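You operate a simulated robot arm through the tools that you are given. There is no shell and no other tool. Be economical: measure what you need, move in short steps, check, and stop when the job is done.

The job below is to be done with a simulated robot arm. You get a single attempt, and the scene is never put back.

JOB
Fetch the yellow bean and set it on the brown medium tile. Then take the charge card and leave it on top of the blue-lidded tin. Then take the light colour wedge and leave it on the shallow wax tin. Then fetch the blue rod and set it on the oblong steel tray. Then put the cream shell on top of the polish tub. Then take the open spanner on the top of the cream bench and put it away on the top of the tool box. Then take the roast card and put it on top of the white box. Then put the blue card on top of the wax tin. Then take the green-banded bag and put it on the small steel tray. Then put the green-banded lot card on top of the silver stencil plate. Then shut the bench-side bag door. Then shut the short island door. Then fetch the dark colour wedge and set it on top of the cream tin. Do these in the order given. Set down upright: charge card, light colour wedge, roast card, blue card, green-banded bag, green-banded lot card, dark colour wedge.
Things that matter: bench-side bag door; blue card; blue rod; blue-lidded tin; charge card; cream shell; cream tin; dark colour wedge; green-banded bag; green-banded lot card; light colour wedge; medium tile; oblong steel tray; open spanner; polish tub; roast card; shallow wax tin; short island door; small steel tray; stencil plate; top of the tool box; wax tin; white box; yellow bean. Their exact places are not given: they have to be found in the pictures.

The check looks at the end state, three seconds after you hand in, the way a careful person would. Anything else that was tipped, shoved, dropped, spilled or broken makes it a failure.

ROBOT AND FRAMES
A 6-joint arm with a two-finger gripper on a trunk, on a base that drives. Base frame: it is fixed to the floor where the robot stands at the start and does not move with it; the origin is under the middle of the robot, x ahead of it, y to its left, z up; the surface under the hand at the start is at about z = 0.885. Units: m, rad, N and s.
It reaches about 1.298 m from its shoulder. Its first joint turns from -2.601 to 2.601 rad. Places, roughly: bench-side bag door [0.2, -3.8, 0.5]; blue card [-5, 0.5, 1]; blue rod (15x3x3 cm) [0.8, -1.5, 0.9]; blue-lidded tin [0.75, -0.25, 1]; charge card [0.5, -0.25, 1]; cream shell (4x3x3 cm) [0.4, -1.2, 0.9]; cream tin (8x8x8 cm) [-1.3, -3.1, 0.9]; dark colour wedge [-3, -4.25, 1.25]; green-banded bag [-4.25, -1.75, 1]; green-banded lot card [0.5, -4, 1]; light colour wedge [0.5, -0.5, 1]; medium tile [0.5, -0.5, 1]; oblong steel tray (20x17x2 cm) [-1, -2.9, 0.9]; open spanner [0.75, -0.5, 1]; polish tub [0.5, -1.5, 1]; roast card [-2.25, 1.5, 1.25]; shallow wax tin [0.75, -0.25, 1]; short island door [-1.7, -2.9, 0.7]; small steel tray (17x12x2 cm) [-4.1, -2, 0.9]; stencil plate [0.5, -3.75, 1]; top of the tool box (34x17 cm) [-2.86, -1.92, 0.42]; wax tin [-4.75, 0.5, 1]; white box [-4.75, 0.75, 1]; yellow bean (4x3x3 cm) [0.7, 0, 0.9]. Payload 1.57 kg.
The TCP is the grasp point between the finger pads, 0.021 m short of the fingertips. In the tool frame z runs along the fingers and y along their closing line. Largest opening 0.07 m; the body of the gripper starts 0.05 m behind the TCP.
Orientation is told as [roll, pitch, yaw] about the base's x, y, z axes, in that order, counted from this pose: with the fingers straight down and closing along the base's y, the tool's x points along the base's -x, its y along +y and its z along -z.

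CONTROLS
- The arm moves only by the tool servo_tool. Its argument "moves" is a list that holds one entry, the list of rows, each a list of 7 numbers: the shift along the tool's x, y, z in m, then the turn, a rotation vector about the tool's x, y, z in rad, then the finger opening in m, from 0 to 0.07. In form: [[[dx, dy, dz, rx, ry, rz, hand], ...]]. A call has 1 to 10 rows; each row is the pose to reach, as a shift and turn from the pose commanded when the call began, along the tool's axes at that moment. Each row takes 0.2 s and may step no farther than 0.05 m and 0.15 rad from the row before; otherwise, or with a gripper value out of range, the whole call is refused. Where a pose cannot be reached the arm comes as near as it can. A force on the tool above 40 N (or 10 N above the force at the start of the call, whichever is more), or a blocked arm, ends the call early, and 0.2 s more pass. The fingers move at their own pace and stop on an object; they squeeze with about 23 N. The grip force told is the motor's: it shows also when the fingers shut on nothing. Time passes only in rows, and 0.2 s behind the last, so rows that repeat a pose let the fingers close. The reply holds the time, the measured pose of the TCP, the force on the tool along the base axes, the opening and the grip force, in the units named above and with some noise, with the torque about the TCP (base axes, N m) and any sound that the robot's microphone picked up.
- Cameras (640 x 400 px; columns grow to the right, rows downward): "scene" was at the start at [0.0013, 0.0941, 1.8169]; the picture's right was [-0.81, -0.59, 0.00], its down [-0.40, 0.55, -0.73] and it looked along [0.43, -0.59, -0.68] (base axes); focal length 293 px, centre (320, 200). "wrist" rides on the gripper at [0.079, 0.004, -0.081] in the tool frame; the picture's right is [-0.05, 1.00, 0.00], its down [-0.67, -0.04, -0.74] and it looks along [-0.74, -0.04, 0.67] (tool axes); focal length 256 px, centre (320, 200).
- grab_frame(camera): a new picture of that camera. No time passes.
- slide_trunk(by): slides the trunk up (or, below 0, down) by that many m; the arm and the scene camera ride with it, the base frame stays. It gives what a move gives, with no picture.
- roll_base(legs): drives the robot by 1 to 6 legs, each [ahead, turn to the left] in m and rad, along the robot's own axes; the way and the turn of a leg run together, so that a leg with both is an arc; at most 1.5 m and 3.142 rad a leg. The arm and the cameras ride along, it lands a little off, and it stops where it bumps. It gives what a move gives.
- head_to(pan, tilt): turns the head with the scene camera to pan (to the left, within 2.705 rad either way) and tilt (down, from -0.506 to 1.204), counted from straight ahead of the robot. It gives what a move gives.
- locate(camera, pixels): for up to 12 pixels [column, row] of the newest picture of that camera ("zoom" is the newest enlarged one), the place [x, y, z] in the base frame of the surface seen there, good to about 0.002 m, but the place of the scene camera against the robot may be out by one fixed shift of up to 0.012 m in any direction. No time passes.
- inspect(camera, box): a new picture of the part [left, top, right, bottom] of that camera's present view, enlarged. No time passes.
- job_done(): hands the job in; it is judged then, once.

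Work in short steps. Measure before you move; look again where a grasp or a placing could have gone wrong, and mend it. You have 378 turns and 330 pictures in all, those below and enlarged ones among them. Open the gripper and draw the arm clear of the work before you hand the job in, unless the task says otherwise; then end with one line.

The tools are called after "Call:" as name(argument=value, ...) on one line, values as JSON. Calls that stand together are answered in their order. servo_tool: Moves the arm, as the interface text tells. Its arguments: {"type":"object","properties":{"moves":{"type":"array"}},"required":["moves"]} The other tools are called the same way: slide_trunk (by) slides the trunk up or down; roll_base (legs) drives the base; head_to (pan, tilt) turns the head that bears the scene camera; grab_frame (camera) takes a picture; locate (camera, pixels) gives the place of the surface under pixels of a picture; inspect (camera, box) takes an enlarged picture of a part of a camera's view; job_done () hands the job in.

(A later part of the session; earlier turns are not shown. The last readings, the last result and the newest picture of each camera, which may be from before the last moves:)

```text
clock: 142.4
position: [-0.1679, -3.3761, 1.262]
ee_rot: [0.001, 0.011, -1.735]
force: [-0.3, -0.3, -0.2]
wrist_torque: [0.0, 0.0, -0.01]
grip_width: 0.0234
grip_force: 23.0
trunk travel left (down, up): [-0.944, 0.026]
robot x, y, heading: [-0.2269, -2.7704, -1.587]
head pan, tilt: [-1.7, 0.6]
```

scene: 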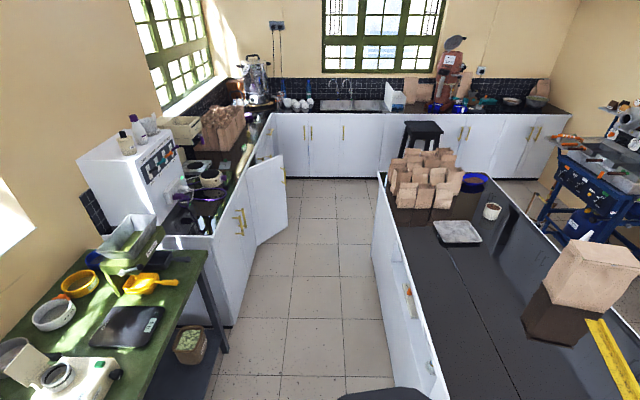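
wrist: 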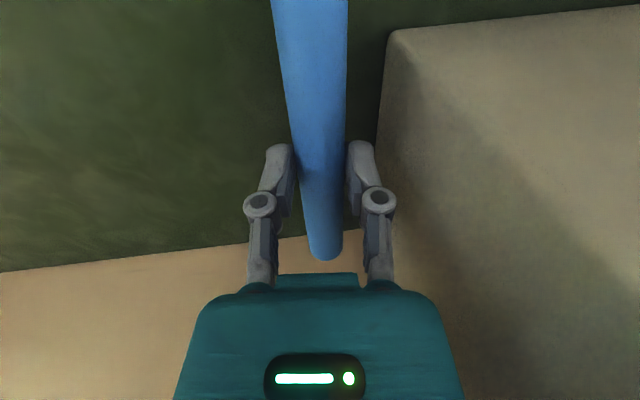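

Turn right 1.45 to face the island.

Call:
roll_base(legs=[[0, -1.45]])

Call:
head_to(pan=0.0, tilt=0.75)

Call:
grab_frame(camera="scene")

Call:
grab_frame(camera="wrist")

```text
clock: 148.0
position: [-0.8185, -2.9259, 1.262]
ee_rot: [0.002, 0.011, -3.138]
force: [-0.1, -0.7, 0.0]
wrist_torque: [-0.01, 0.0, 0.0]
grip_width: 0.0231
grip_force: 23.1
trunk travel left (down, up): [-0.944, 0.026]
robot x, y, heading: [-0.2232, -2.7949, -2.985]
head pan, tilt: [-1.7, 0.6]
```

```text
clock: 149.7
position: [-0.8194, -2.927, 1.2622]
ee_rot: [0.003, 0.011, -3.137]
force: [1.0, -0.2, -0.5]
wrist_torque: [0.03, 0.0, 0.05]
grip_width: 0.0234
grip_force: 22.7
trunk travel left (down, up): [-0.944, 0.026]
robot x, y, heading: [-0.2252, -2.7948, -2.987]
head pan, tilt: [0.0, 0.75]
```

```text
270 pictures are left
```

scene: 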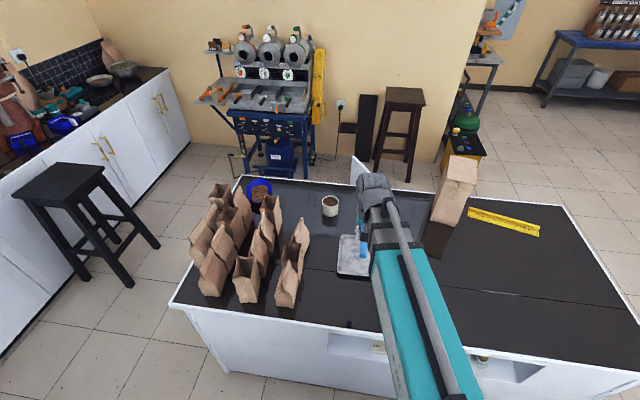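

```text
269 pictures are left
```

wrist: 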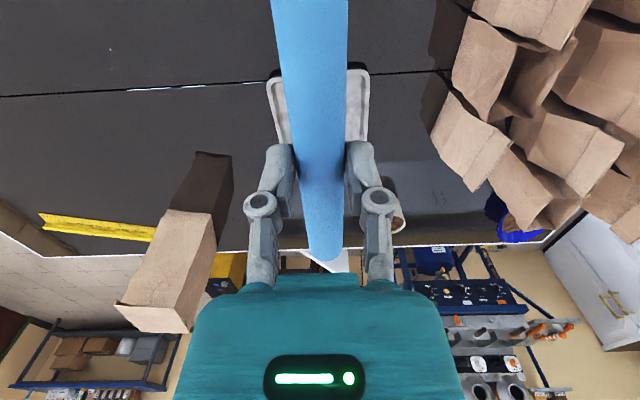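

Locate the tray from the wrist: near corners (270,82),(368,72), sides.

Call:
locate(camera="wrist", pixels=[[268, 84], [362, 70], [277, 130], [366, 130], [285, 150], [275, 90], [357, 90]])

Call:
inspect(camera="scene", box=[300, 160, 460, 290])

```text
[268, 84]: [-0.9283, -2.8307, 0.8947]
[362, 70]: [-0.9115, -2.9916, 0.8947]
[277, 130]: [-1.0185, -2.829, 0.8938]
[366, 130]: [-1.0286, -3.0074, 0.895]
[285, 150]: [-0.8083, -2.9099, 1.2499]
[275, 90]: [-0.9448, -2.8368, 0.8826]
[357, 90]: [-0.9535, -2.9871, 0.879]
```

```text
3.08 times, centred on (380, 225) of scene
```

zoom: 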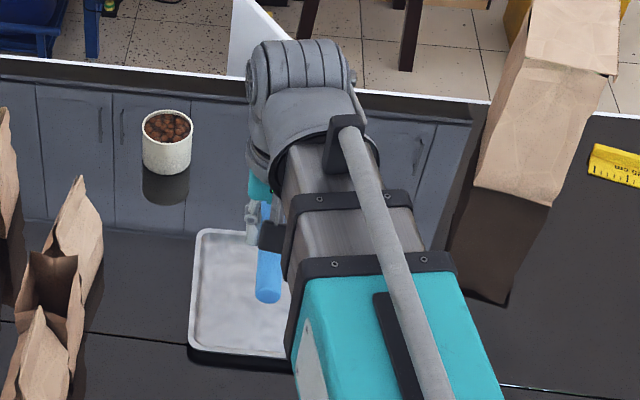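

Tray centre ≈ (−1.02, −2.918), floor 0.880. Move over it with a 0.1 yaw, then lower to TCP 0.91.

Call:
servo_tool(moves=[[[-0.04, -0.002, 0, 0, 0, -0.05, 0], [-0.08, -0.004, 0, 0, 0, -0.1, 0], [-0.12, -0.006, 0, 0, 0, -0.1, 0], [-0.16, -0.008, 0, 0, 0, -0.1, 0], [-0.2, -0.009, 0, 0, 0, -0.1, 0], [-0.2, -0.009, 0, 0, 0, -0.1, 0]]])

Call:
slide_trunk(by=-0.27)

Call:
grab_frame(camera="wrist")

Call:
inspect(camera="scene", box=[260, 140, 460, 300])

```text
clock: 151.1
position: [-1.022, -2.9166, 1.2627]
ee_rot: [0.003, 0.011, -3.04]
force: [0.3, 0.3, -1.0]
wrist_torque: [0.03, 0.02, 0.0]
grip_width: 0.0232
grip_force: 22.9
out of reach, approached as far as the arm can: row 4
trunk travel left (down, up): [-0.944, 0.026]
robot x, y, heading: [-0.2256, -2.799, -2.988]
head pan, tilt: [0.0, 0.75]
```

```text
clock: 153.8
position: [-1.022, -2.919, 0.9914]
ee_rot: [0.002, 0.012, -3.039]
force: [-0.7, -0.7, -1.5]
wrist_torque: [0.05, 0.0, 0.03]
grip_width: 0.0229
grip_force: 23.7
trunk travel left (down, up): [-0.674, 0.296]
robot x, y, heading: [-0.2269, -2.7941, -2.986]
head pan, tilt: [0.0, 0.75]
```

```text
267 pictures are left
```

wrist: 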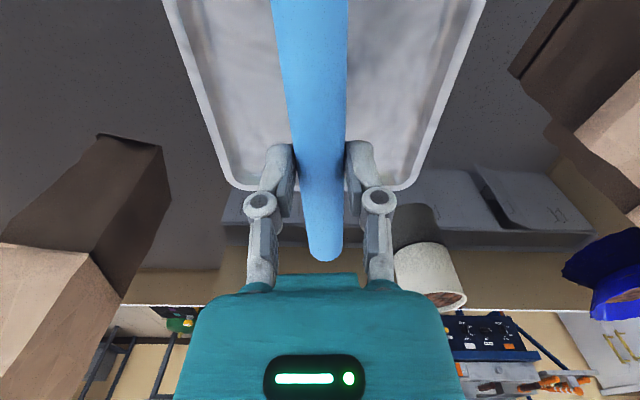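

```text
2.50 times, centred on (360, 220) of scene
```

zoom: 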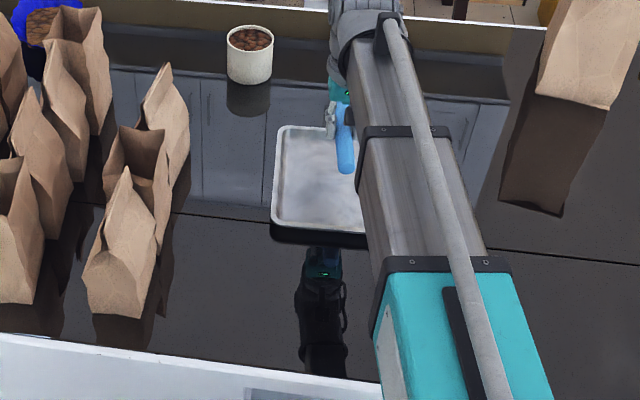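

Call:
locate(camera="wrist", pixels=[[235, 187], [400, 187], [170, 10], [480, 10], [250, 170], [395, 172], [260, 60]])

```text
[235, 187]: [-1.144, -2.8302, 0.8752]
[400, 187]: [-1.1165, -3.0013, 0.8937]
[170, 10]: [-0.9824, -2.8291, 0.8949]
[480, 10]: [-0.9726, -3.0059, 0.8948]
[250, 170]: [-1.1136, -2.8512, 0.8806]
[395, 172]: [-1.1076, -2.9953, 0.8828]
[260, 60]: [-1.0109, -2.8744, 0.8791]
```

Well centred. Lower 0.082 and release slowly.

Call:
slide_trunk(by=-0.082)

Call:
servo_tool(moves=[[[0, 0, 0, 0, 0, 0, 0.026], [0, 0, 0, 0, 0, 0, 0.028], [0, 0, 0, 0, 0, 0, 0.032], [0, 0, 0, 0, 0, 0, 0.04], [0, 0, 0, 0, 0, 0, 0.05], [0, 0, 0, 0, 0, 0, 0.05]]])

Call:
grab_frame(camera="wrist")

```text
clock: 155.0
position: [-1.0222, -2.9164, 0.9107]
ee_rot: [0.004, 0.01, -3.039]
force: [0.0, 0.2, -0.1]
wrist_torque: [0.01, -0.03, 0.02]
grip_width: 0.0232
grip_force: 22.6
trunk travel left (down, up): [-0.592, 0.378]
robot x, y, heading: [-0.2241, -2.7939, -2.986]
head pan, tilt: [0.0, 0.75]
```

```text
clock: 156.4
position: [-1.0224, -2.9181, 0.9114]
ee_rot: [0.003, 0.012, -3.041]
force: [0.2, -0.1, -0.6]
wrist_torque: [-0.01, -0.04, 0.0]
grip_width: 0.0499
grip_force: 0.1
trunk travel left (down, up): [-0.592, 0.378]
robot x, y, heading: [-0.2264, -2.7975, -2.984]
head pan, tilt: [0.0, 0.75]
```

```text
265 pictures are left
```

wrist: 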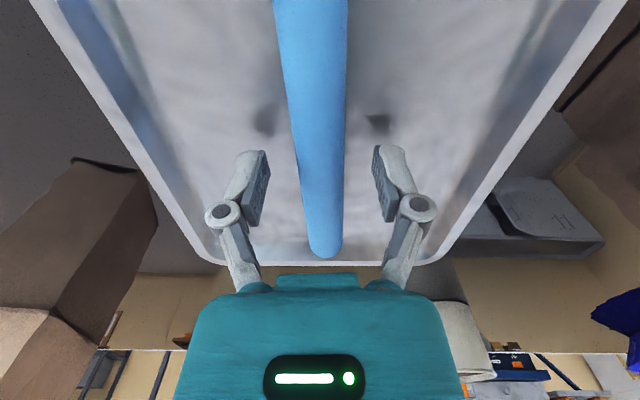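

Rod lies in the tray. Raise and retract, then drive back to the shell at about (−0.22, −1.35).

Call:
slide_trunk(by=0.35)

Call:
servo_tool(moves=[[[0.045, 0, 0, 0, 0, 0, 0.07], [0.09, 0, 0, 0, 0, 0, 0.07], [0.135, 0, 0, 0, 0, 0, 0.07], [0.18, 0, 0, 0, 0, 0, 0.07], [0.22, 0, 0, 0, 0, 0, 0.07]]])

Call:
grab_frame(camera="scene")

Call:
roll_base(legs=[[0, 1.415], [-1.42, 0], [0, 1.5]])

Call:
grab_frame(camera="scene")

```text
clock: 159.8
position: [-1.0227, -2.9169, 1.2608]
ee_rot: [0.005, 0.01, -3.039]
force: [-0.1, -0.2, 0.3]
wrist_torque: [0.0, 0.01, -0.01]
grip_width: 0.05
grip_force: 0.0
trunk travel left (down, up): [-0.942, 0.028]
robot x, y, heading: [-0.2279, -2.7946, -2.985]
head pan, tilt: [0.0, 0.75]
```

```text
clock: 161.1
position: [-0.8048, -2.8933, 1.2614]
ee_rot: [0.003, 0.011, -3.038]
force: [0.6, 0.1, 0.5]
wrist_torque: [-0.04, 0.01, 0.03]
grip_width: 0.0703
grip_force: 0.0
out of reach, approached as far as the arm can: row 5
trunk travel left (down, up): [-0.942, 0.028]
robot x, y, heading: [-0.2232, -2.7953, -2.985]
head pan, tilt: [0.0, 0.75]
```

```text
264 pictures are left
```

scene: 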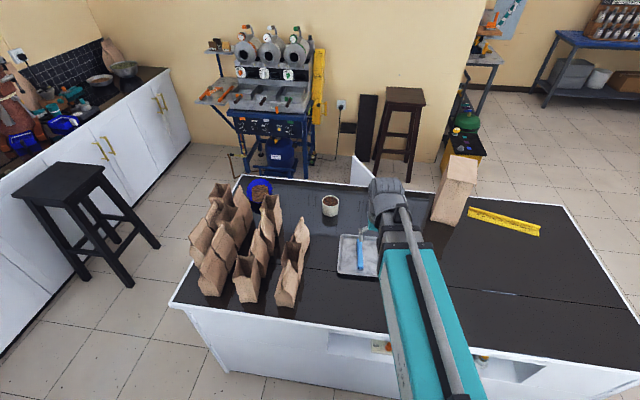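

```text
clock: 180.8
position: [0.3215, -1.3776, 1.2609]
ee_rot: [0.004, 0.01, -0.141]
force: [-0.1, 0.0, -0.7]
wrist_torque: [0.01, -0.01, -0.02]
grip_width: 0.0701
grip_force: 0.1
trunk travel left (down, up): [-0.942, 0.028]
robot x, y, heading: [-0.2631, -1.3315, -0.084]
head pan, tilt: [0.0, 0.75]
```

```text
263 pictures are left
```

scene: 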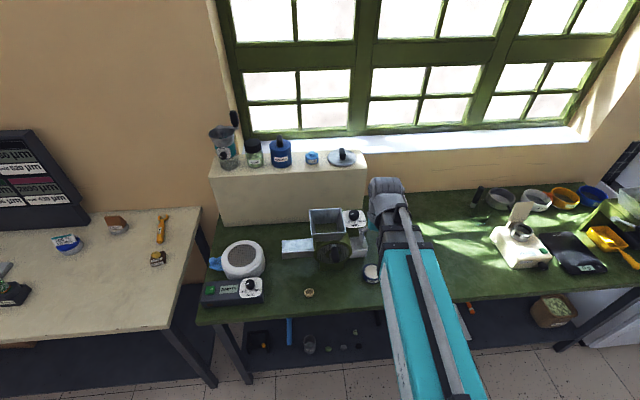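

Move the hand above the shell region and view.

Call:
servo_tool(moves=[[[0.004, 0.045, 0, 0, 0, -0.05, 0.07], [0.008, 0.09, 0, 0, 0, -0.1, 0.07], [0.012, 0.135, 0, 0, 0, -0.141, 0.07], [0.015, 0.1776, 0, 0, 0, -0.141, 0.07], [0.015, 0.1776, 0, 0, 0, -0.141, 0.07]]])

Call:
grab_frame(camera="wrist")

```text
clock: 182.0
position: [0.3303, -1.198, 1.2604]
ee_rot: [0.005, 0.01, -0.001]
force: [0.0, -0.1, -0.4]
wrist_torque: [0.06, 0.02, -0.01]
grip_width: 0.07
grip_force: 0.0
trunk travel left (down, up): [-0.942, 0.028]
robot x, y, heading: [-0.2652, -1.3295, -0.088]
head pan, tilt: [0.0, 0.75]
```

```text
262 pictures are left
```

wrist: 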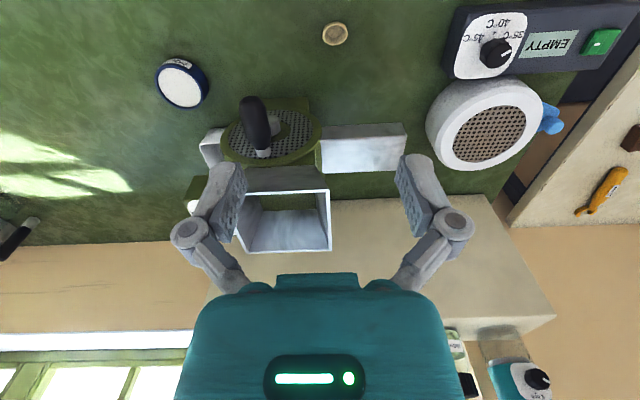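

Zoom on the shell and tub.

Call:
inspect(camera="wrist", box=[140, 0, 396, 160])

Call:
locate(camera="zoom", pixels=[[487, 85], [460, 85], [516, 85], [487, 60], [487, 110], [487, 75], [105, 205], [52, 190], [150, 210], [275, 260], [330, 250], [520, 330]])

```text
2.50 times, centred on (268, 80) of wrist
```

zoom: 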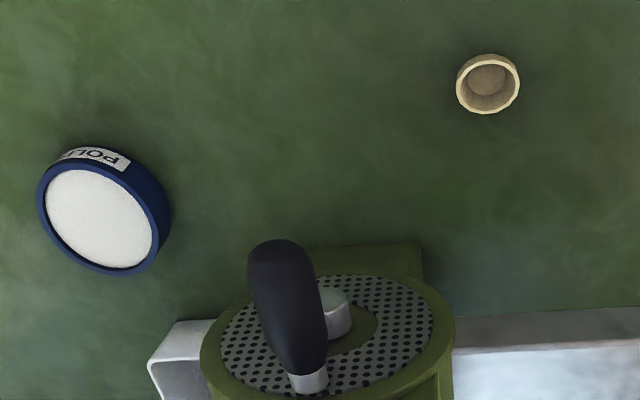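

```text
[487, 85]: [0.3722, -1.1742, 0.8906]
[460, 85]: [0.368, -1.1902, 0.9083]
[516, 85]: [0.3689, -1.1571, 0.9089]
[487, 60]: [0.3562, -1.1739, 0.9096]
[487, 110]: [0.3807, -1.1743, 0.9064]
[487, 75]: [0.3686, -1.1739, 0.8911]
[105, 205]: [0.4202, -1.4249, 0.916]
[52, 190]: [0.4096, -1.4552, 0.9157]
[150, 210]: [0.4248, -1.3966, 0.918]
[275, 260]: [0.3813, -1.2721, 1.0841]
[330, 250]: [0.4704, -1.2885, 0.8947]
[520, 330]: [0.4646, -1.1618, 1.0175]
```

Shell centre (0.3685, −1.1737), rim 0.909. Go above and lower to 0.98, check.

Call:
servo_tool(moves=[[[-0.02, 0.012, 0, 0, 0, 0, 0.06], [-0.038, 0.0245, 0, 0, 0, 0, 0.06], [-0.038, 0.0245, 0, 0, 0, 0, 0.06]]])

Call:
slide_trunk(by=-0.27)

Call:
inspect(camera="wrist", box=[160, 0, 480, 200])

Call:
locate(camera="zoom", pixels=[[320, 100], [290, 85], [350, 85], [320, 60], [320, 120], [320, 90]])

```text
clock: 182.8
position: [0.3698, -1.172, 1.2595]
ee_rot: [0.004, 0.009, 0.0]
force: [0.7, -0.2, 0.5]
wrist_torque: [0.02, 0.01, 0.0]
grip_width: 0.0599
grip_force: 0.0
trunk travel left (down, up): [-0.942, 0.028]
robot x, y, heading: [-0.266, -1.3339, -0.084]
head pan, tilt: [0.0, 0.75]
```

```text
clock: 185.6
position: [0.3697, -1.173, 0.9899]
ee_rot: [0.004, 0.01, -0.001]
force: [0.1, -0.1, 0.0]
wrist_torque: [-0.04, 0.05, -0.01]
grip_width: 0.0601
grip_force: 0.1
trunk travel left (down, up): [-0.672, 0.298]
robot x, y, heading: [-0.2702, -1.3311, -0.082]
head pan, tilt: [0.0, 0.75]
```

```text
2.00 times, centred on (320, 100) of wrist
```

zoom: 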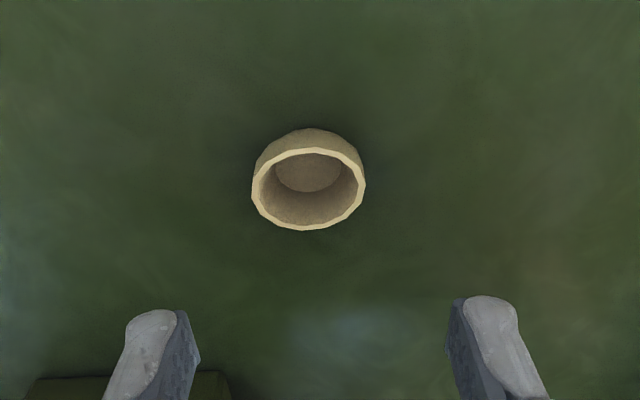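

```text
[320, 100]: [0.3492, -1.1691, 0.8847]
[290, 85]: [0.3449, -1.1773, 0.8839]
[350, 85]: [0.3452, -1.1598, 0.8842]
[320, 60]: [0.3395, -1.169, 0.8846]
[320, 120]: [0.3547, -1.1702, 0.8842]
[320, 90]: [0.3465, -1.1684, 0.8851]
```

Call:
locate(camera="zoom", pixels=[[255, 188], [362, 188], [308, 227], [308, 152], [308, 132]])

```text
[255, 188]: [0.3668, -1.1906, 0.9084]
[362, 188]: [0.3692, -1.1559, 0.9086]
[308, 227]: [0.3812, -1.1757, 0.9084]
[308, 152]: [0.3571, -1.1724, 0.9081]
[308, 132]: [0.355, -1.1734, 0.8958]
```

Centred. Lower 0.081, close, lift a bit.

Call:
slide_trunk(by=-0.081)

Call:
servo_tool(moves=[[[0, 0, 0, 0, 0, 0, 0.045], [0, 0, 0, 0, 0, 0, 0.036], [0, 0, 0, 0, 0, 0, 0.03], [0, 0, 0, 0, 0, 0, 0.02], [0, 0, 0, 0, 0, 0, 0.0]]])

Call:
slide_trunk(by=0.05)

Call:
grab_frame(camera="wrist")

```text
clock: 186.7
position: [0.368, -1.1718, 0.9109]
ee_rot: [0.003, 0.011, 0.0]
force: [0.0, 0.8, 0.3]
wrist_torque: [-0.01, 0.01, 0.03]
grip_width: 0.06
grip_force: 0.0
trunk travel left (down, up): [-0.591, 0.379]
robot x, y, heading: [-0.2709, -1.332, -0.087]
head pan, tilt: [0.0, 0.75]
```

```text
clock: 187.9
position: [0.3699, -1.1717, 0.9094]
ee_rot: [0.003, 0.01, 0.0]
force: [1.3, 0.4, 4.9]
wrist_torque: [0.02, 0.0, -0.02]
grip_width: 0.0357
grip_force: 23.2
trunk travel left (down, up): [-0.591, 0.379]
robot x, y, heading: [-0.2662, -1.3304, -0.085]
head pan, tilt: [0.0, 0.75]
```

```text
clock: 188.9
position: [0.3685, -1.1722, 0.9598]
ee_rot: [0.002, 0.011, 0.001]
force: [0.6, 0.0, -0.8]
wrist_torque: [-0.01, 0.02, 0.04]
grip_width: 0.0353
grip_force: 22.2
trunk travel left (down, up): [-0.641, 0.329]
robot x, y, heading: [-0.2624, -1.3341, -0.086]
head pan, tilt: [0.0, 0.75]
```

```text
259 pictures are left
```

wrist: 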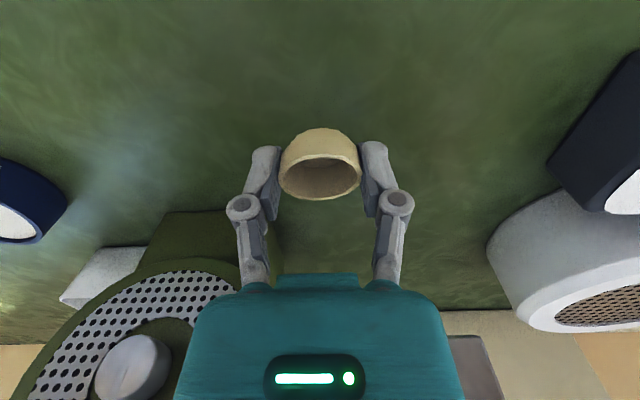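

Held. Raise 0.28, move over the tub, and look.

Call:
slide_trunk(by=0.26)

Call:
servo_tool(moves=[[[-0.009, -0.042, 0, 0, 0, 0, 0], [-0.018, -0.084, 0, 0, 0, 0, 0], [-0.026, -0.127, 0, 0, 0, 0, 0], [-0.034, -0.169, 0, 0, 0, 0, 0], [-0.043, -0.211, 0, 0, 0, 0, 0], [-0.0515, -0.2535, 0, 0, 0, 0, 0], [-0.0515, -0.2535, 0, 0, 0, 0, 0]]])

Call:
slide_trunk(by=-0.15)

Call:
inspect(camera="wrist", box=[160, 0, 480, 200])

```text
clock: 191.5
position: [0.3691, -1.1728, 1.2187]
ee_rot: [0.003, 0.01, 0.001]
force: [0.4, -1.0, -1.0]
wrist_torque: [-0.01, 0.03, 0.04]
grip_width: 0.0358
grip_force: 22.8
trunk travel left (down, up): [-0.901, 0.069]
robot x, y, heading: [-0.265, -1.3311, -0.084]
head pan, tilt: [0.0, 0.75]
```

```text
clock: 193.1
position: [0.4195, -1.4226, 1.219]
ee_rot: [0.003, 0.012, 0.003]
force: [0.0, 0.3, -0.4]
wrist_torque: [0.0, 0.0, -0.02]
grip_width: 0.0355
grip_force: 22.9
out of reach, approached as far as the arm can: row 4
trunk travel left (down, up): [-0.901, 0.069]
robot x, y, heading: [-0.267, -1.3322, -0.086]
head pan, tilt: [0.0, 0.75]
```

```text
clock: 194.9
position: [0.4206, -1.4217, 1.0697]
ee_rot: [0.004, 0.012, 0.0]
force: [0.6, -0.5, 0.2]
wrist_torque: [0.02, 0.02, -0.01]
grip_width: 0.0354
grip_force: 22.9
trunk travel left (down, up): [-0.751, 0.219]
robot x, y, heading: [-0.2697, -1.3336, -0.086]
head pan, tilt: [0.0, 0.75]
```

```text
2.00 times, centred on (320, 100) of wrist
```

zoom: 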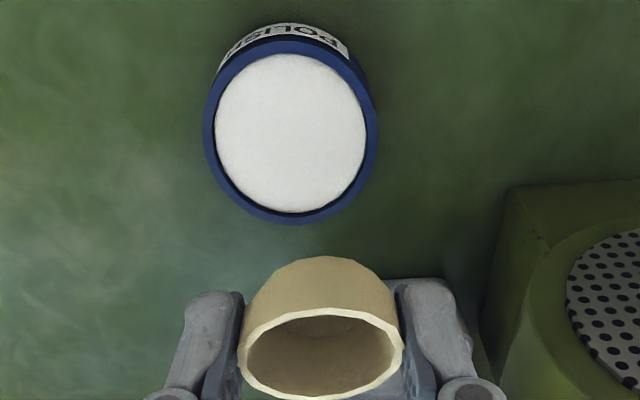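

Call:
locate(camera="zoom", pixels=[[290, 130], [210, 130], [371, 130], [290, 216], [290, 60], [290, 190], [220, 80], [360, 190]])

```text
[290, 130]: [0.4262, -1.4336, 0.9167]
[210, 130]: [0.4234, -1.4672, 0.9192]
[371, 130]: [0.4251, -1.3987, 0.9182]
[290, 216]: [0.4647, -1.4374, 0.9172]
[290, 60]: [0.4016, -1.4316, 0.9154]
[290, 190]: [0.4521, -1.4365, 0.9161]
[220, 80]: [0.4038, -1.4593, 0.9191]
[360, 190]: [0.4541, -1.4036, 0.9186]
```

Tub centre ≈ (0.431, −1.434), top 0.9165. Shift and lower to TCP ≈ 0.942.

Call:
servo_tool(moves=[[[-0.0105, -0.012, 0, 0, 0, 0, 0], [-0.0105, -0.012, 0, 0, 0, 0, 0]]])

Call:
slide_trunk(by=-0.127)

Call:
grab_frame(camera="wrist")

```text
clock: 195.5
position: [0.4303, -1.4346, 1.0686]
ee_rot: [0.004, 0.011, 0.001]
force: [0.4, 0.1, -0.2]
wrist_torque: [-0.02, -0.01, 0.0]
grip_width: 0.0354
grip_force: 22.9
trunk travel left (down, up): [-0.751, 0.219]
robot x, y, heading: [-0.2665, -1.3328, -0.085]
head pan, tilt: [0.0, 0.75]
```

```text
clock: 197.0
position: [0.4312, -1.4346, 0.9418]
ee_rot: [0.004, 0.009, 0.001]
force: [-0.1, 0.4, -0.1]
wrist_torque: [0.0, 0.0, -0.05]
grip_width: 0.0353
grip_force: 22.9
trunk travel left (down, up): [-0.624, 0.346]
robot x, y, heading: [-0.2697, -1.3329, -0.089]
head pan, tilt: [0.0, 0.75]
```

```text
257 pictures are left
```

wrist: 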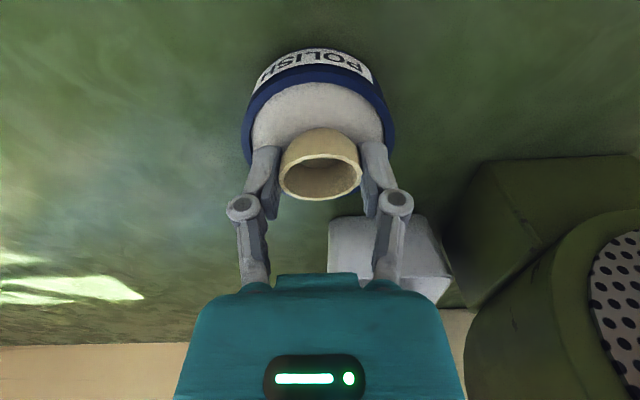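

Aligned. Release and rise.

Call:
servo_tool(moves=[[[0, 0, 0, 0, 0, 0, 0.039], [0, 0, 0, 0, 0, 0, 0.043], [0, 0, 0, 0, 0, 0, 0.05], [0, 0, 0, 0, 0, 0, 0.06], [0, 0, 0, 0, 0, 0, 0.06]]])

Call:
slide_trunk(by=0.13)

Call:
inspect(camera="wrist", box=[160, 0, 480, 200])

```text
clock: 198.2
position: [0.4307, -1.4349, 0.941]
ee_rot: [0.004, 0.01, 0.001]
force: [-0.2, 0.8, 0.1]
wrist_torque: [0.03, 0.0, 0.0]
grip_width: 0.06
grip_force: 0.1
trunk travel left (down, up): [-0.624, 0.346]
robot x, y, heading: [-0.2681, -1.3314, -0.089]
head pan, tilt: [0.0, 0.75]
```

```text
clock: 199.8
position: [0.4304, -1.4334, 1.0727]
ee_rot: [0.003, 0.01, -0.001]
force: [-1.0, 0.2, 0.4]
wrist_torque: [0.0, -0.04, -0.02]
grip_width: 0.0601
grip_force: 0.0
trunk travel left (down, up): [-0.754, 0.216]
robot x, y, heading: [-0.2657, -1.3329, -0.084]
head pan, tilt: [0.0, 0.75]
```

```text
2.00 times, centred on (320, 100) of wrist
```

zoom: 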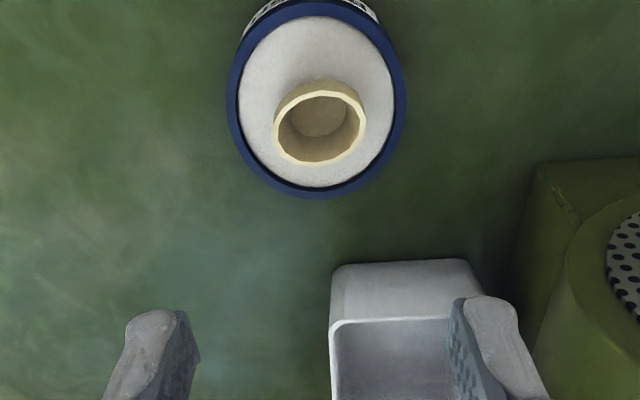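

Shell is on the tub. Raise, retract slightly, and drive to y ≈ −0.55 facing the cream bench.

Call:
slide_trunk(by=0.19)

Call:
servo_tool(moves=[[[0.045, 0, 0, 0, 0, 0, 0.07], [0.09, 0, 0, 0, 0, 0, 0.07], [0.11, 0, 0, 0, 0, 0, 0.07]]])

Call:
roll_base(legs=[[0, -1.5], [-0.8, 0], [0, 1.6]])

Call:
grab_frame(camera="scene")

Call:
grab_frame(camera="wrist")

```text
clock: 201.9
position: [0.4304, -1.4339, 1.2621]
ee_rot: [0.005, 0.01, -0.001]
force: [-0.2, -0.2, 0.8]
wrist_torque: [-0.01, 0.0, 0.02]
grip_width: 0.0602
grip_force: 0.1
trunk travel left (down, up): [-0.944, 0.026]
robot x, y, heading: [-0.2664, -1.3317, -0.087]
head pan, tilt: [0.0, 0.75]
```

```text
clock: 202.7
position: [0.32, -1.4341, 1.2637]
ee_rot: [0.003, 0.01, 0.0]
force: [-0.2, 0.5, 0.5]
wrist_torque: [0.02, 0.02, -0.03]
grip_width: 0.0698
grip_force: 0.1
trunk travel left (down, up): [-0.944, 0.026]
robot x, y, heading: [-0.2661, -1.3351, -0.092]
head pan, tilt: [0.0, 0.75]
```

```text
clock: 219.1
position: [0.3201, -0.5658, 1.2625]
ee_rot: [0.005, 0.01, 0.112]
force: [0.1, 0.3, 0.2]
wrist_torque: [-0.02, -0.01, -0.01]
grip_width: 0.0703
grip_force: 0.1
trunk travel left (down, up): [-0.944, 0.026]
robot x, y, heading: [-0.2697, -0.5553, 0.021]
head pan, tilt: [0.0, 0.75]
```

```text
255 pictures are left
```

scene: 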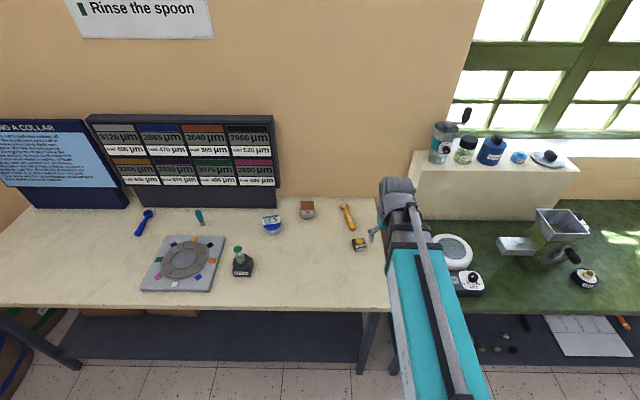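

```text
254 pictures are left
```

wrist: 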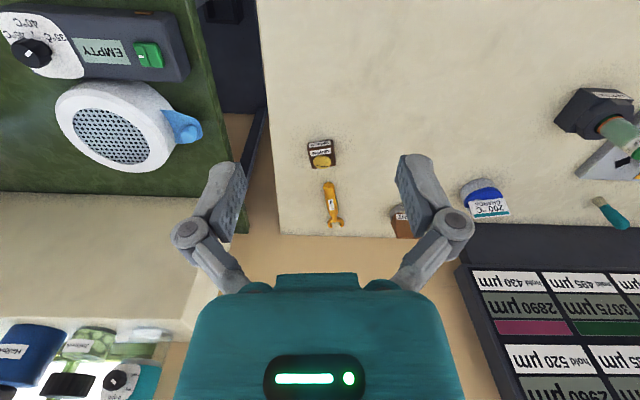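

Move toward the spanner and view it closer.

Call:
servo_tool(moves=[[[-0.045, 0.002, 0, 0, 0, 0.056, 0.07], [-0.09, 0.004, 0, 0, 0, 0.112, 0.07], [-0.135, 0.006, 0, 0, 0, 0.112, 0.07], [-0.18, 0.008, 0, 0, 0, 0.112, 0.07], [-0.225, 0.01, 0, 0, 0, 0.112, 0.07], [-0.27, 0.011, 0, 0, 0, 0.112, 0.07], [-0.303, 0.012, 0, 0, 0, 0.112, 0.07], [-0.303, 0.012, 0, 0, 0, 0.112, 0.07]]])

Call:
slide_trunk(by=-0.18)

Call:
grab_frame(camera="wrist")

```text
clock: 220.8
position: [0.6192, -0.5171, 1.2619]
ee_rot: [0.003, 0.01, 0.002]
force: [-0.1, 1.0, 0.1]
wrist_torque: [-0.01, -0.03, 0.01]
grip_width: 0.0702
grip_force: 0.1
out of reach, approached as far as the arm can: row 5, 6, 7, 8
trunk travel left (down, up): [-0.944, 0.026]
robot x, y, heading: [-0.2721, -0.5588, 0.02]
head pan, tilt: [0.0, 0.75]
```

```text
clock: 222.8
position: [0.6192, -0.5161, 1.0825]
ee_rot: [0.003, 0.01, 0.003]
force: [-0.5, 0.0, -0.1]
wrist_torque: [-0.02, -0.04, 0.03]
grip_width: 0.07
grip_force: 0.0
trunk travel left (down, up): [-0.764, 0.206]
robot x, y, heading: [-0.2709, -0.5614, 0.023]
head pan, tilt: [0.0, 0.75]
```

```text
253 pictures are left
```

wrist: 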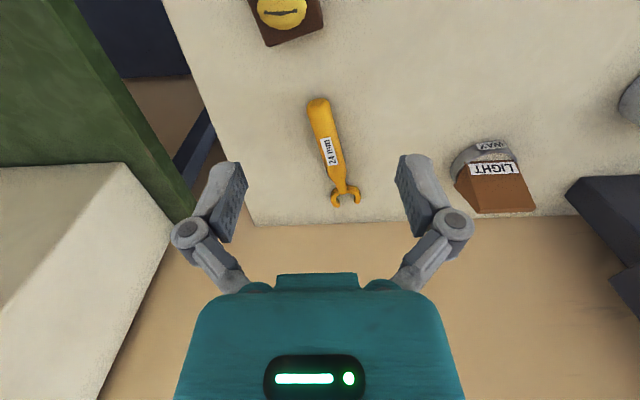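

Call:
inspect(camera="wrist", box=[240, 80, 432, 220])

Call:
locate(camera="zoom", pixels=[[265, 80], [260, 65], [300, 235], [350, 400], [240, 140], [320, 140], [285, 140], [285, 180], [310, 280], [330, 340], [310, 400], [375, 395]])

```text
2.86 times, centred on (336, 150) of wrist
```

zoom: 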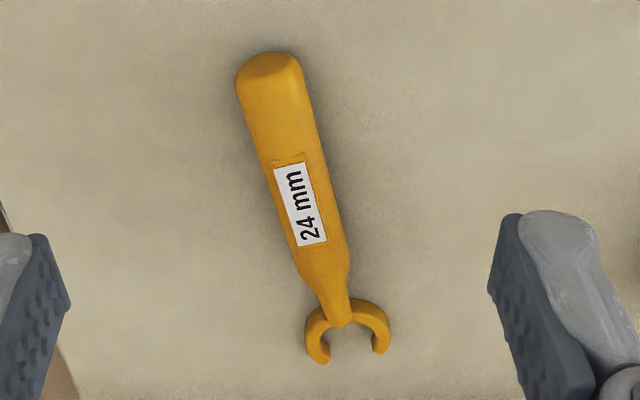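

```text
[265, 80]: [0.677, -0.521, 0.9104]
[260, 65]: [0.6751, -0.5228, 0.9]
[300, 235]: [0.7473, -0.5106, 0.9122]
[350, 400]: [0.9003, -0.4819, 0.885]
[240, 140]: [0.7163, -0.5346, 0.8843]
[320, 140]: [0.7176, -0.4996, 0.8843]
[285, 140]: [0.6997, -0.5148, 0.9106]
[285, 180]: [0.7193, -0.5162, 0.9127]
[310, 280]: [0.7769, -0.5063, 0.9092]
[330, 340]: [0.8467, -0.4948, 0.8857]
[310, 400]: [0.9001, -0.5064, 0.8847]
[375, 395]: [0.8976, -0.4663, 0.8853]
```

Spanner handle axis from (0.677,−0.521) to (0.777,−0.506), top 0.912. Grip at (0.733, −0.513), yaw 0.146.

Call:
servo_tool(moves=[[[-0.04, 0.001, 0, 0, 0, -0.07, 0.06], [-0.08, 0.002, 0, 0, 0, -0.143, 0.055], [-0.114, 0.003, 0, 0, 0, -0.143, 0.055], [-0.114, 0.003, 0, 0, 0, -0.143, 0.055]]])

Call:
slide_trunk(by=-0.1)

Call:
grab_frame(camera="wrist")

```text
clock: 223.8
position: [0.7343, -0.5126, 1.0815]
ee_rot: [0.005, 0.012, 0.144]
force: [-0.3, -0.1, 0.3]
wrist_torque: [-0.01, -0.04, 0.01]
grip_width: 0.0551
grip_force: 0.0
out of reach, approached as far as the arm can: row 2
trunk travel left (down, up): [-0.764, 0.206]
robot x, y, heading: [-0.2718, -0.555, 0.02]
head pan, tilt: [0.0, 0.75]
```

```text
clock: 225.2
position: [0.7351, -0.5112, 0.9823]
ee_rot: [0.004, 0.011, 0.145]
force: [-0.2, -0.2, -1.9]
wrist_torque: [0.02, 0.01, -0.03]
grip_width: 0.055
grip_force: 0.0
trunk travel left (down, up): [-0.664, 0.306]
robot x, y, heading: [-0.2748, -0.5562, 0.018]
head pan, tilt: [0.0, 0.75]
```

```text
251 pictures are left
```

wrist: 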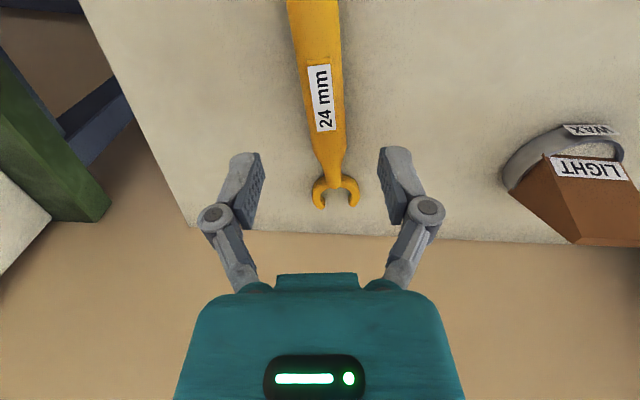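

Well aligned. Lower 0.074 and close, lift and check.

Call:
slide_trunk(by=-0.075)

Call:
servo_tool(moves=[[[0, 0, 0, 0, 0, 0, 0.035], [0, 0, 0, 0, 0, 0, 0.025], [0, 0, 0, 0, 0, 0, 0.01], [0, 0, 0, 0, 0, 0, 0.0], [0, 0, 0, 0, 0, 0, 0.0]]])

Call:
slide_trunk(by=0.08)

Call:
grab_frame(camera="wrist")

```text
clock: 226.3
position: [0.7334, -0.5116, 0.9073]
ee_rot: [0.005, 0.011, 0.145]
force: [0.0, -0.3, -0.4]
wrist_torque: [-0.03, 0.0, -0.01]
grip_width: 0.0549
grip_force: 0.1
trunk travel left (down, up): [-0.589, 0.381]
robot x, y, heading: [-0.2746, -0.5554, 0.019]
head pan, tilt: [0.0, 0.75]
```

```text
clock: 227.5
position: [0.7337, -0.5118, 0.9073]
ee_rot: [0.005, 0.009, 0.146]
force: [0.2, 0.4, 2.2]
wrist_torque: [0.03, 0.17, -0.01]
grip_width: 0.0262
grip_force: 23.0
trunk travel left (down, up): [-0.589, 0.381]
robot x, y, heading: [-0.2723, -0.5548, 0.02]
head pan, tilt: [0.0, 0.75]
```

```text
clock: 228.7
position: [0.734, -0.5121, 0.9869]
ee_rot: [0.005, 0.01, 0.146]
force: [0.4, -0.1, -2.3]
wrist_torque: [0.0, 0.01, -0.02]
grip_width: 0.0262
grip_force: 22.9
trunk travel left (down, up): [-0.669, 0.301]
robot x, y, heading: [-0.2729, -0.5539, 0.025]
head pan, tilt: [0.0, 0.75]
```

```text
250 pictures are left
```

wrist: 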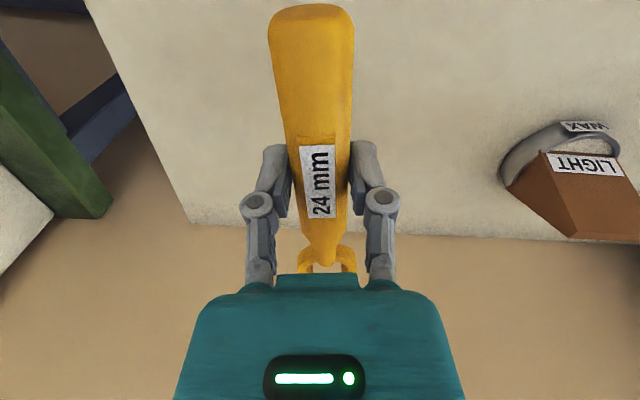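

Spanner is held. Raise, retract, then drive to about (−2.4, −1.3) facing the tool box.

Call:
slide_trunk(by=0.27)

Call:
servo_tool(moves=[[[0.045, 0, 0, 0, 0, 0, 0], [0.09, 0, 0, 0, 0, 0, 0], [0.135, 0, 0, 0, 0, 0, 0], [0.18, 0, 0, 0, 0, 0, 0], [0.225, 0, 0, 0, 0, 0, 0], [0.27, 0, 0, 0, 0, 0, 0], [0.315, 0, 0, 0, 0, 0, 0], [0.36, 0, 0, 0, 0, 0, 0], [0.4, 0, 0, 0, 0, 0, 0]]])

Call:
roll_base(legs=[[-0.1, 0], [0, -2.83], [1.05, 0], [1.1, 0], [0, 0.59]])

Call:
grab_frame(camera="scene")

```text
clock: 231.4
position: [0.7342, -0.5129, 1.2565]
ee_rot: [0.004, 0.009, 0.145]
force: [0.3, -0.2, -1.1]
wrist_torque: [-0.02, 0.02, -0.01]
grip_width: 0.026
grip_force: 23.1
trunk travel left (down, up): [-0.939, 0.031]
robot x, y, heading: [-0.2732, -0.5587, 0.013]
head pan, tilt: [0.0, 0.75]
```

```text
clock: 233.4
position: [0.3367, -0.5701, 1.2581]
ee_rot: [0.006, 0.01, 0.145]
force: [0.4, -0.8, -0.8]
wrist_torque: [0.01, 0.0, -0.01]
grip_width: 0.0261
grip_force: 23.4
out of reach, approached as far as the arm can: row 7, 9
trunk travel left (down, up): [-0.939, 0.031]
robot x, y, heading: [-0.2732, -0.5583, 0.024]
head pan, tilt: [0.0, 0.75]
```

```text
clock: 259.5
position: [-2.7498, -1.7505, 1.2572]
ee_rot: [0.006, 0.011, -2.082]
force: [-0.8, 0.5, -2.7]
wrist_torque: [0.0, 0.02, 0.01]
grip_width: 0.0261
grip_force: 22.5
trunk travel left (down, up): [-0.939, 0.031]
robot x, y, heading: [-2.3729, -1.2677, -2.209]
head pan, tilt: [0.0, 0.75]
```

```text
249 pictures are left
```

scene: 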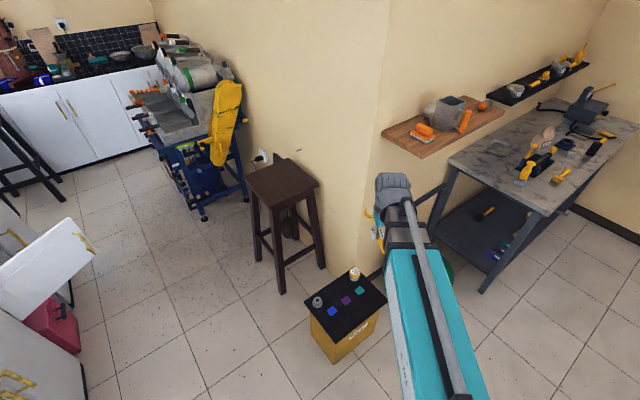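

Zoom on the tool box top; check nearby shelf and wall positions.

Call:
inspect(camera="scene", box=[290, 250, 402, 370])

Call:
locate(camera="scene", pixels=[[311, 312], [353, 273], [386, 300], [345, 346], [349, 300], [382, 133], [430, 162], [362, 240], [300, 290], [443, 270], [448, 165]])

```text
3.33 times, centred on (346, 310) of scene
```

zoom: 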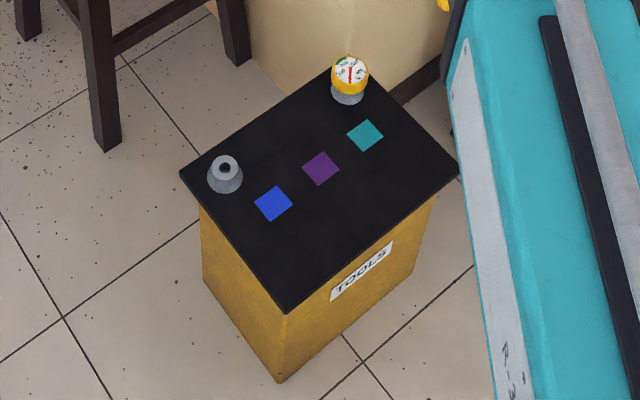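

```text
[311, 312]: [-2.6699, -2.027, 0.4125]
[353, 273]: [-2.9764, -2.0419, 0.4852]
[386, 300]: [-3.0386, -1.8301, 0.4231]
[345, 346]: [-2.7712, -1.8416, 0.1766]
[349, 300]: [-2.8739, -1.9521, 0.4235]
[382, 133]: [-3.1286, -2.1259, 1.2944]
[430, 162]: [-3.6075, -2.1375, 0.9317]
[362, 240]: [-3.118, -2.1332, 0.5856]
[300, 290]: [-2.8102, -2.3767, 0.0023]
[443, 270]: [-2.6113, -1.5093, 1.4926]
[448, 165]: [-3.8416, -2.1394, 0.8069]
```

Call:
locate(camera="zoom", pixels=[[183, 173], [285, 308], [455, 172], [347, 62], [274, 204], [320, 168], [365, 135], [225, 175], [350, 85], [272, 220], [290, 205], [350, 215]])

```text
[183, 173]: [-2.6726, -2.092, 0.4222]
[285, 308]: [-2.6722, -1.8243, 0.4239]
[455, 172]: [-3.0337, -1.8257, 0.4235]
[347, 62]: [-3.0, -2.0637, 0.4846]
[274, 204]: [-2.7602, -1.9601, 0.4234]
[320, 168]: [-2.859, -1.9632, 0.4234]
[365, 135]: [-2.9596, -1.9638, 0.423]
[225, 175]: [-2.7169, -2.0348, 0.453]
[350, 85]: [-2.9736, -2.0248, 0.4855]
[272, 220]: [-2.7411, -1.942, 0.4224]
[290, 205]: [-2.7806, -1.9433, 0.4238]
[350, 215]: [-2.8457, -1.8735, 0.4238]
```

Tool box top z ≈ 0.4235, free strip in front of the printed squares. Move the hand over (−2.84, −1.895) with yaw −π.

Call:
servo_tool(moves=[[[-0.021, -0.001, 0, 0, 0, 0.1325, 0], [-0.042, -0.002, 0, 0, 0, 0.265, 0], [-0.064, -0.003, 0, 0, 0, 0.3975, 0], [-0.085, -0.004, 0, 0, 0, 0.53, 0], [-0.106, -0.005, 0, 0, 0, 0.6625, 0], [-0.127, -0.006, 0, 0, 0, 0.795, 0], [-0.149, -0.007, 0, 0, 0, 0.9275, 0], [-0.17, -0.0078, 0, 0, 0, 1.06, 0], [-0.17, -0.0078, 0, 0, 0, 1.06, 0]]])

Call:
slide_trunk(by=-0.55)

Call:
grab_frame(camera="wrist")

Call:
grab_frame(camera="scene")

```text
clock: 261.5
position: [-2.8374, -1.8962, 1.2594]
ee_rot: [-0.008, 0.008, 3.139]
force: [0.0, 0.4, -1.8]
wrist_torque: [-0.03, -0.01, -0.01]
grip_width: 0.0261
grip_force: 22.9
trunk travel left (down, up): [-0.939, 0.031]
robot x, y, heading: [-2.3767, -1.2664, -2.211]
head pan, tilt: [0.0, 0.75]
```

```text
refused: -0.55 is not a number from -0.4 to 0.4
```

```text
247 pictures are left
```

wrist: 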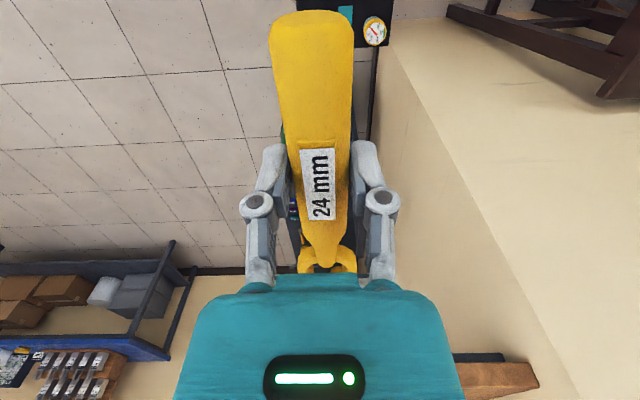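

```text
246 pictures are left
```

scene: 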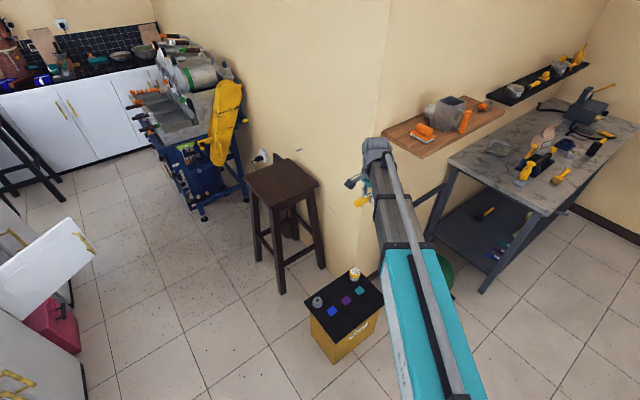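

Lower 0.4, then check.

Call:
slide_trunk(by=-0.4)

Call:
slide_trunk(by=-0.25)

Call:
grab_frame(camera="wrist")

Call:
grab_frame(camera="scene")

```text
clock: 265.3
position: [-2.8376, -1.8949, 0.8567]
ee_rot: [-0.007, 0.009, 3.142]
force: [-0.4, -0.6, -1.6]
wrist_torque: [0.0, -0.02, -0.02]
grip_width: 0.0265
grip_force: 23.2
trunk travel left (down, up): [-0.539, 0.431]
robot x, y, heading: [-2.3764, -1.2689, -2.208]
head pan, tilt: [0.0, 0.75]
```

```text
clock: 267.9
position: [-2.8379, -1.8951, 0.6064]
ee_rot: [-0.007, 0.008, 3.142]
force: [0.2, 0.1, -1.8]
wrist_torque: [0.02, 0.0, 0.0]
grip_width: 0.0262
grip_force: 22.5
trunk travel left (down, up): [-0.289, 0.681]
robot x, y, heading: [-2.3736, -1.2667, -2.211]
head pan, tilt: [0.0, 0.75]
```

```text
245 pictures are left
```

wrist: 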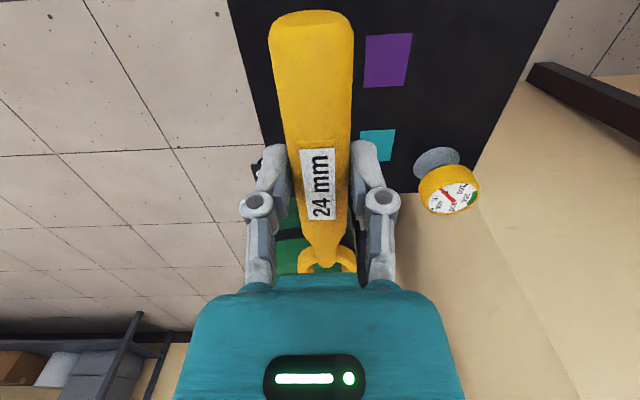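

```text
244 pictures are left
```

scene: 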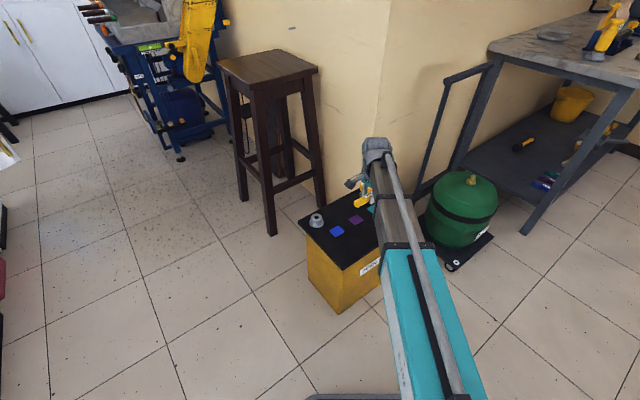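

Call:
locate(camera="wrist", pixels=[[235, 40], [250, 100], [390, 60], [365, 60], [410, 60], [375, 145], [475, 160], [440, 160], [270, 120], [390, 185]])

```text
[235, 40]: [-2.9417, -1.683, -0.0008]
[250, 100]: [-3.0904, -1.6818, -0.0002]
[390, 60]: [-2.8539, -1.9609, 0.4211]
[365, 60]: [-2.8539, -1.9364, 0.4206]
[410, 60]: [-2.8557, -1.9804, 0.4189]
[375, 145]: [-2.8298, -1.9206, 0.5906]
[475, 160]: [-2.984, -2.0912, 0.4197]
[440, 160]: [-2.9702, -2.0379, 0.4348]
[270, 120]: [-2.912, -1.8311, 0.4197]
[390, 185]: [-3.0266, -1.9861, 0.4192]
```

Top z ≈ 0.420. Lower to TCP 0.444 and release.

Call:
slide_trunk(by=-0.16)

Call:
grab_frame(camera="wrist")

```text
clock: 269.7
position: [-2.8379, -1.8959, 0.4481]
ee_rot: [-0.009, 0.01, 3.142]
force: [0.7, -0.3, -1.5]
wrist_torque: [0.01, -0.01, -0.01]
grip_width: 0.0258
grip_force: 23.2
trunk travel left (down, up): [-0.129, 0.841]
robot x, y, heading: [-2.3778, -1.2701, -2.209]
head pan, tilt: [0.0, 0.75]
```

```text
243 pictures are left
```

wrist: 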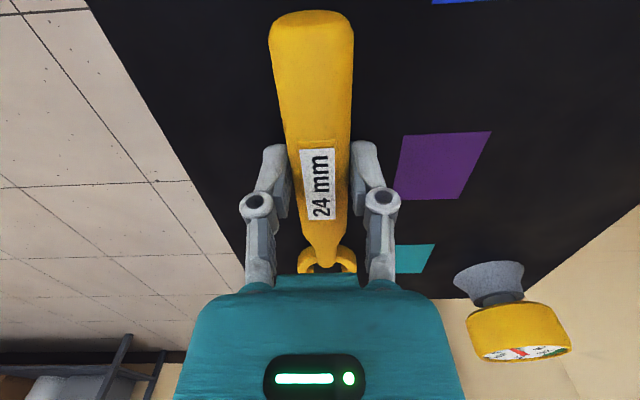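

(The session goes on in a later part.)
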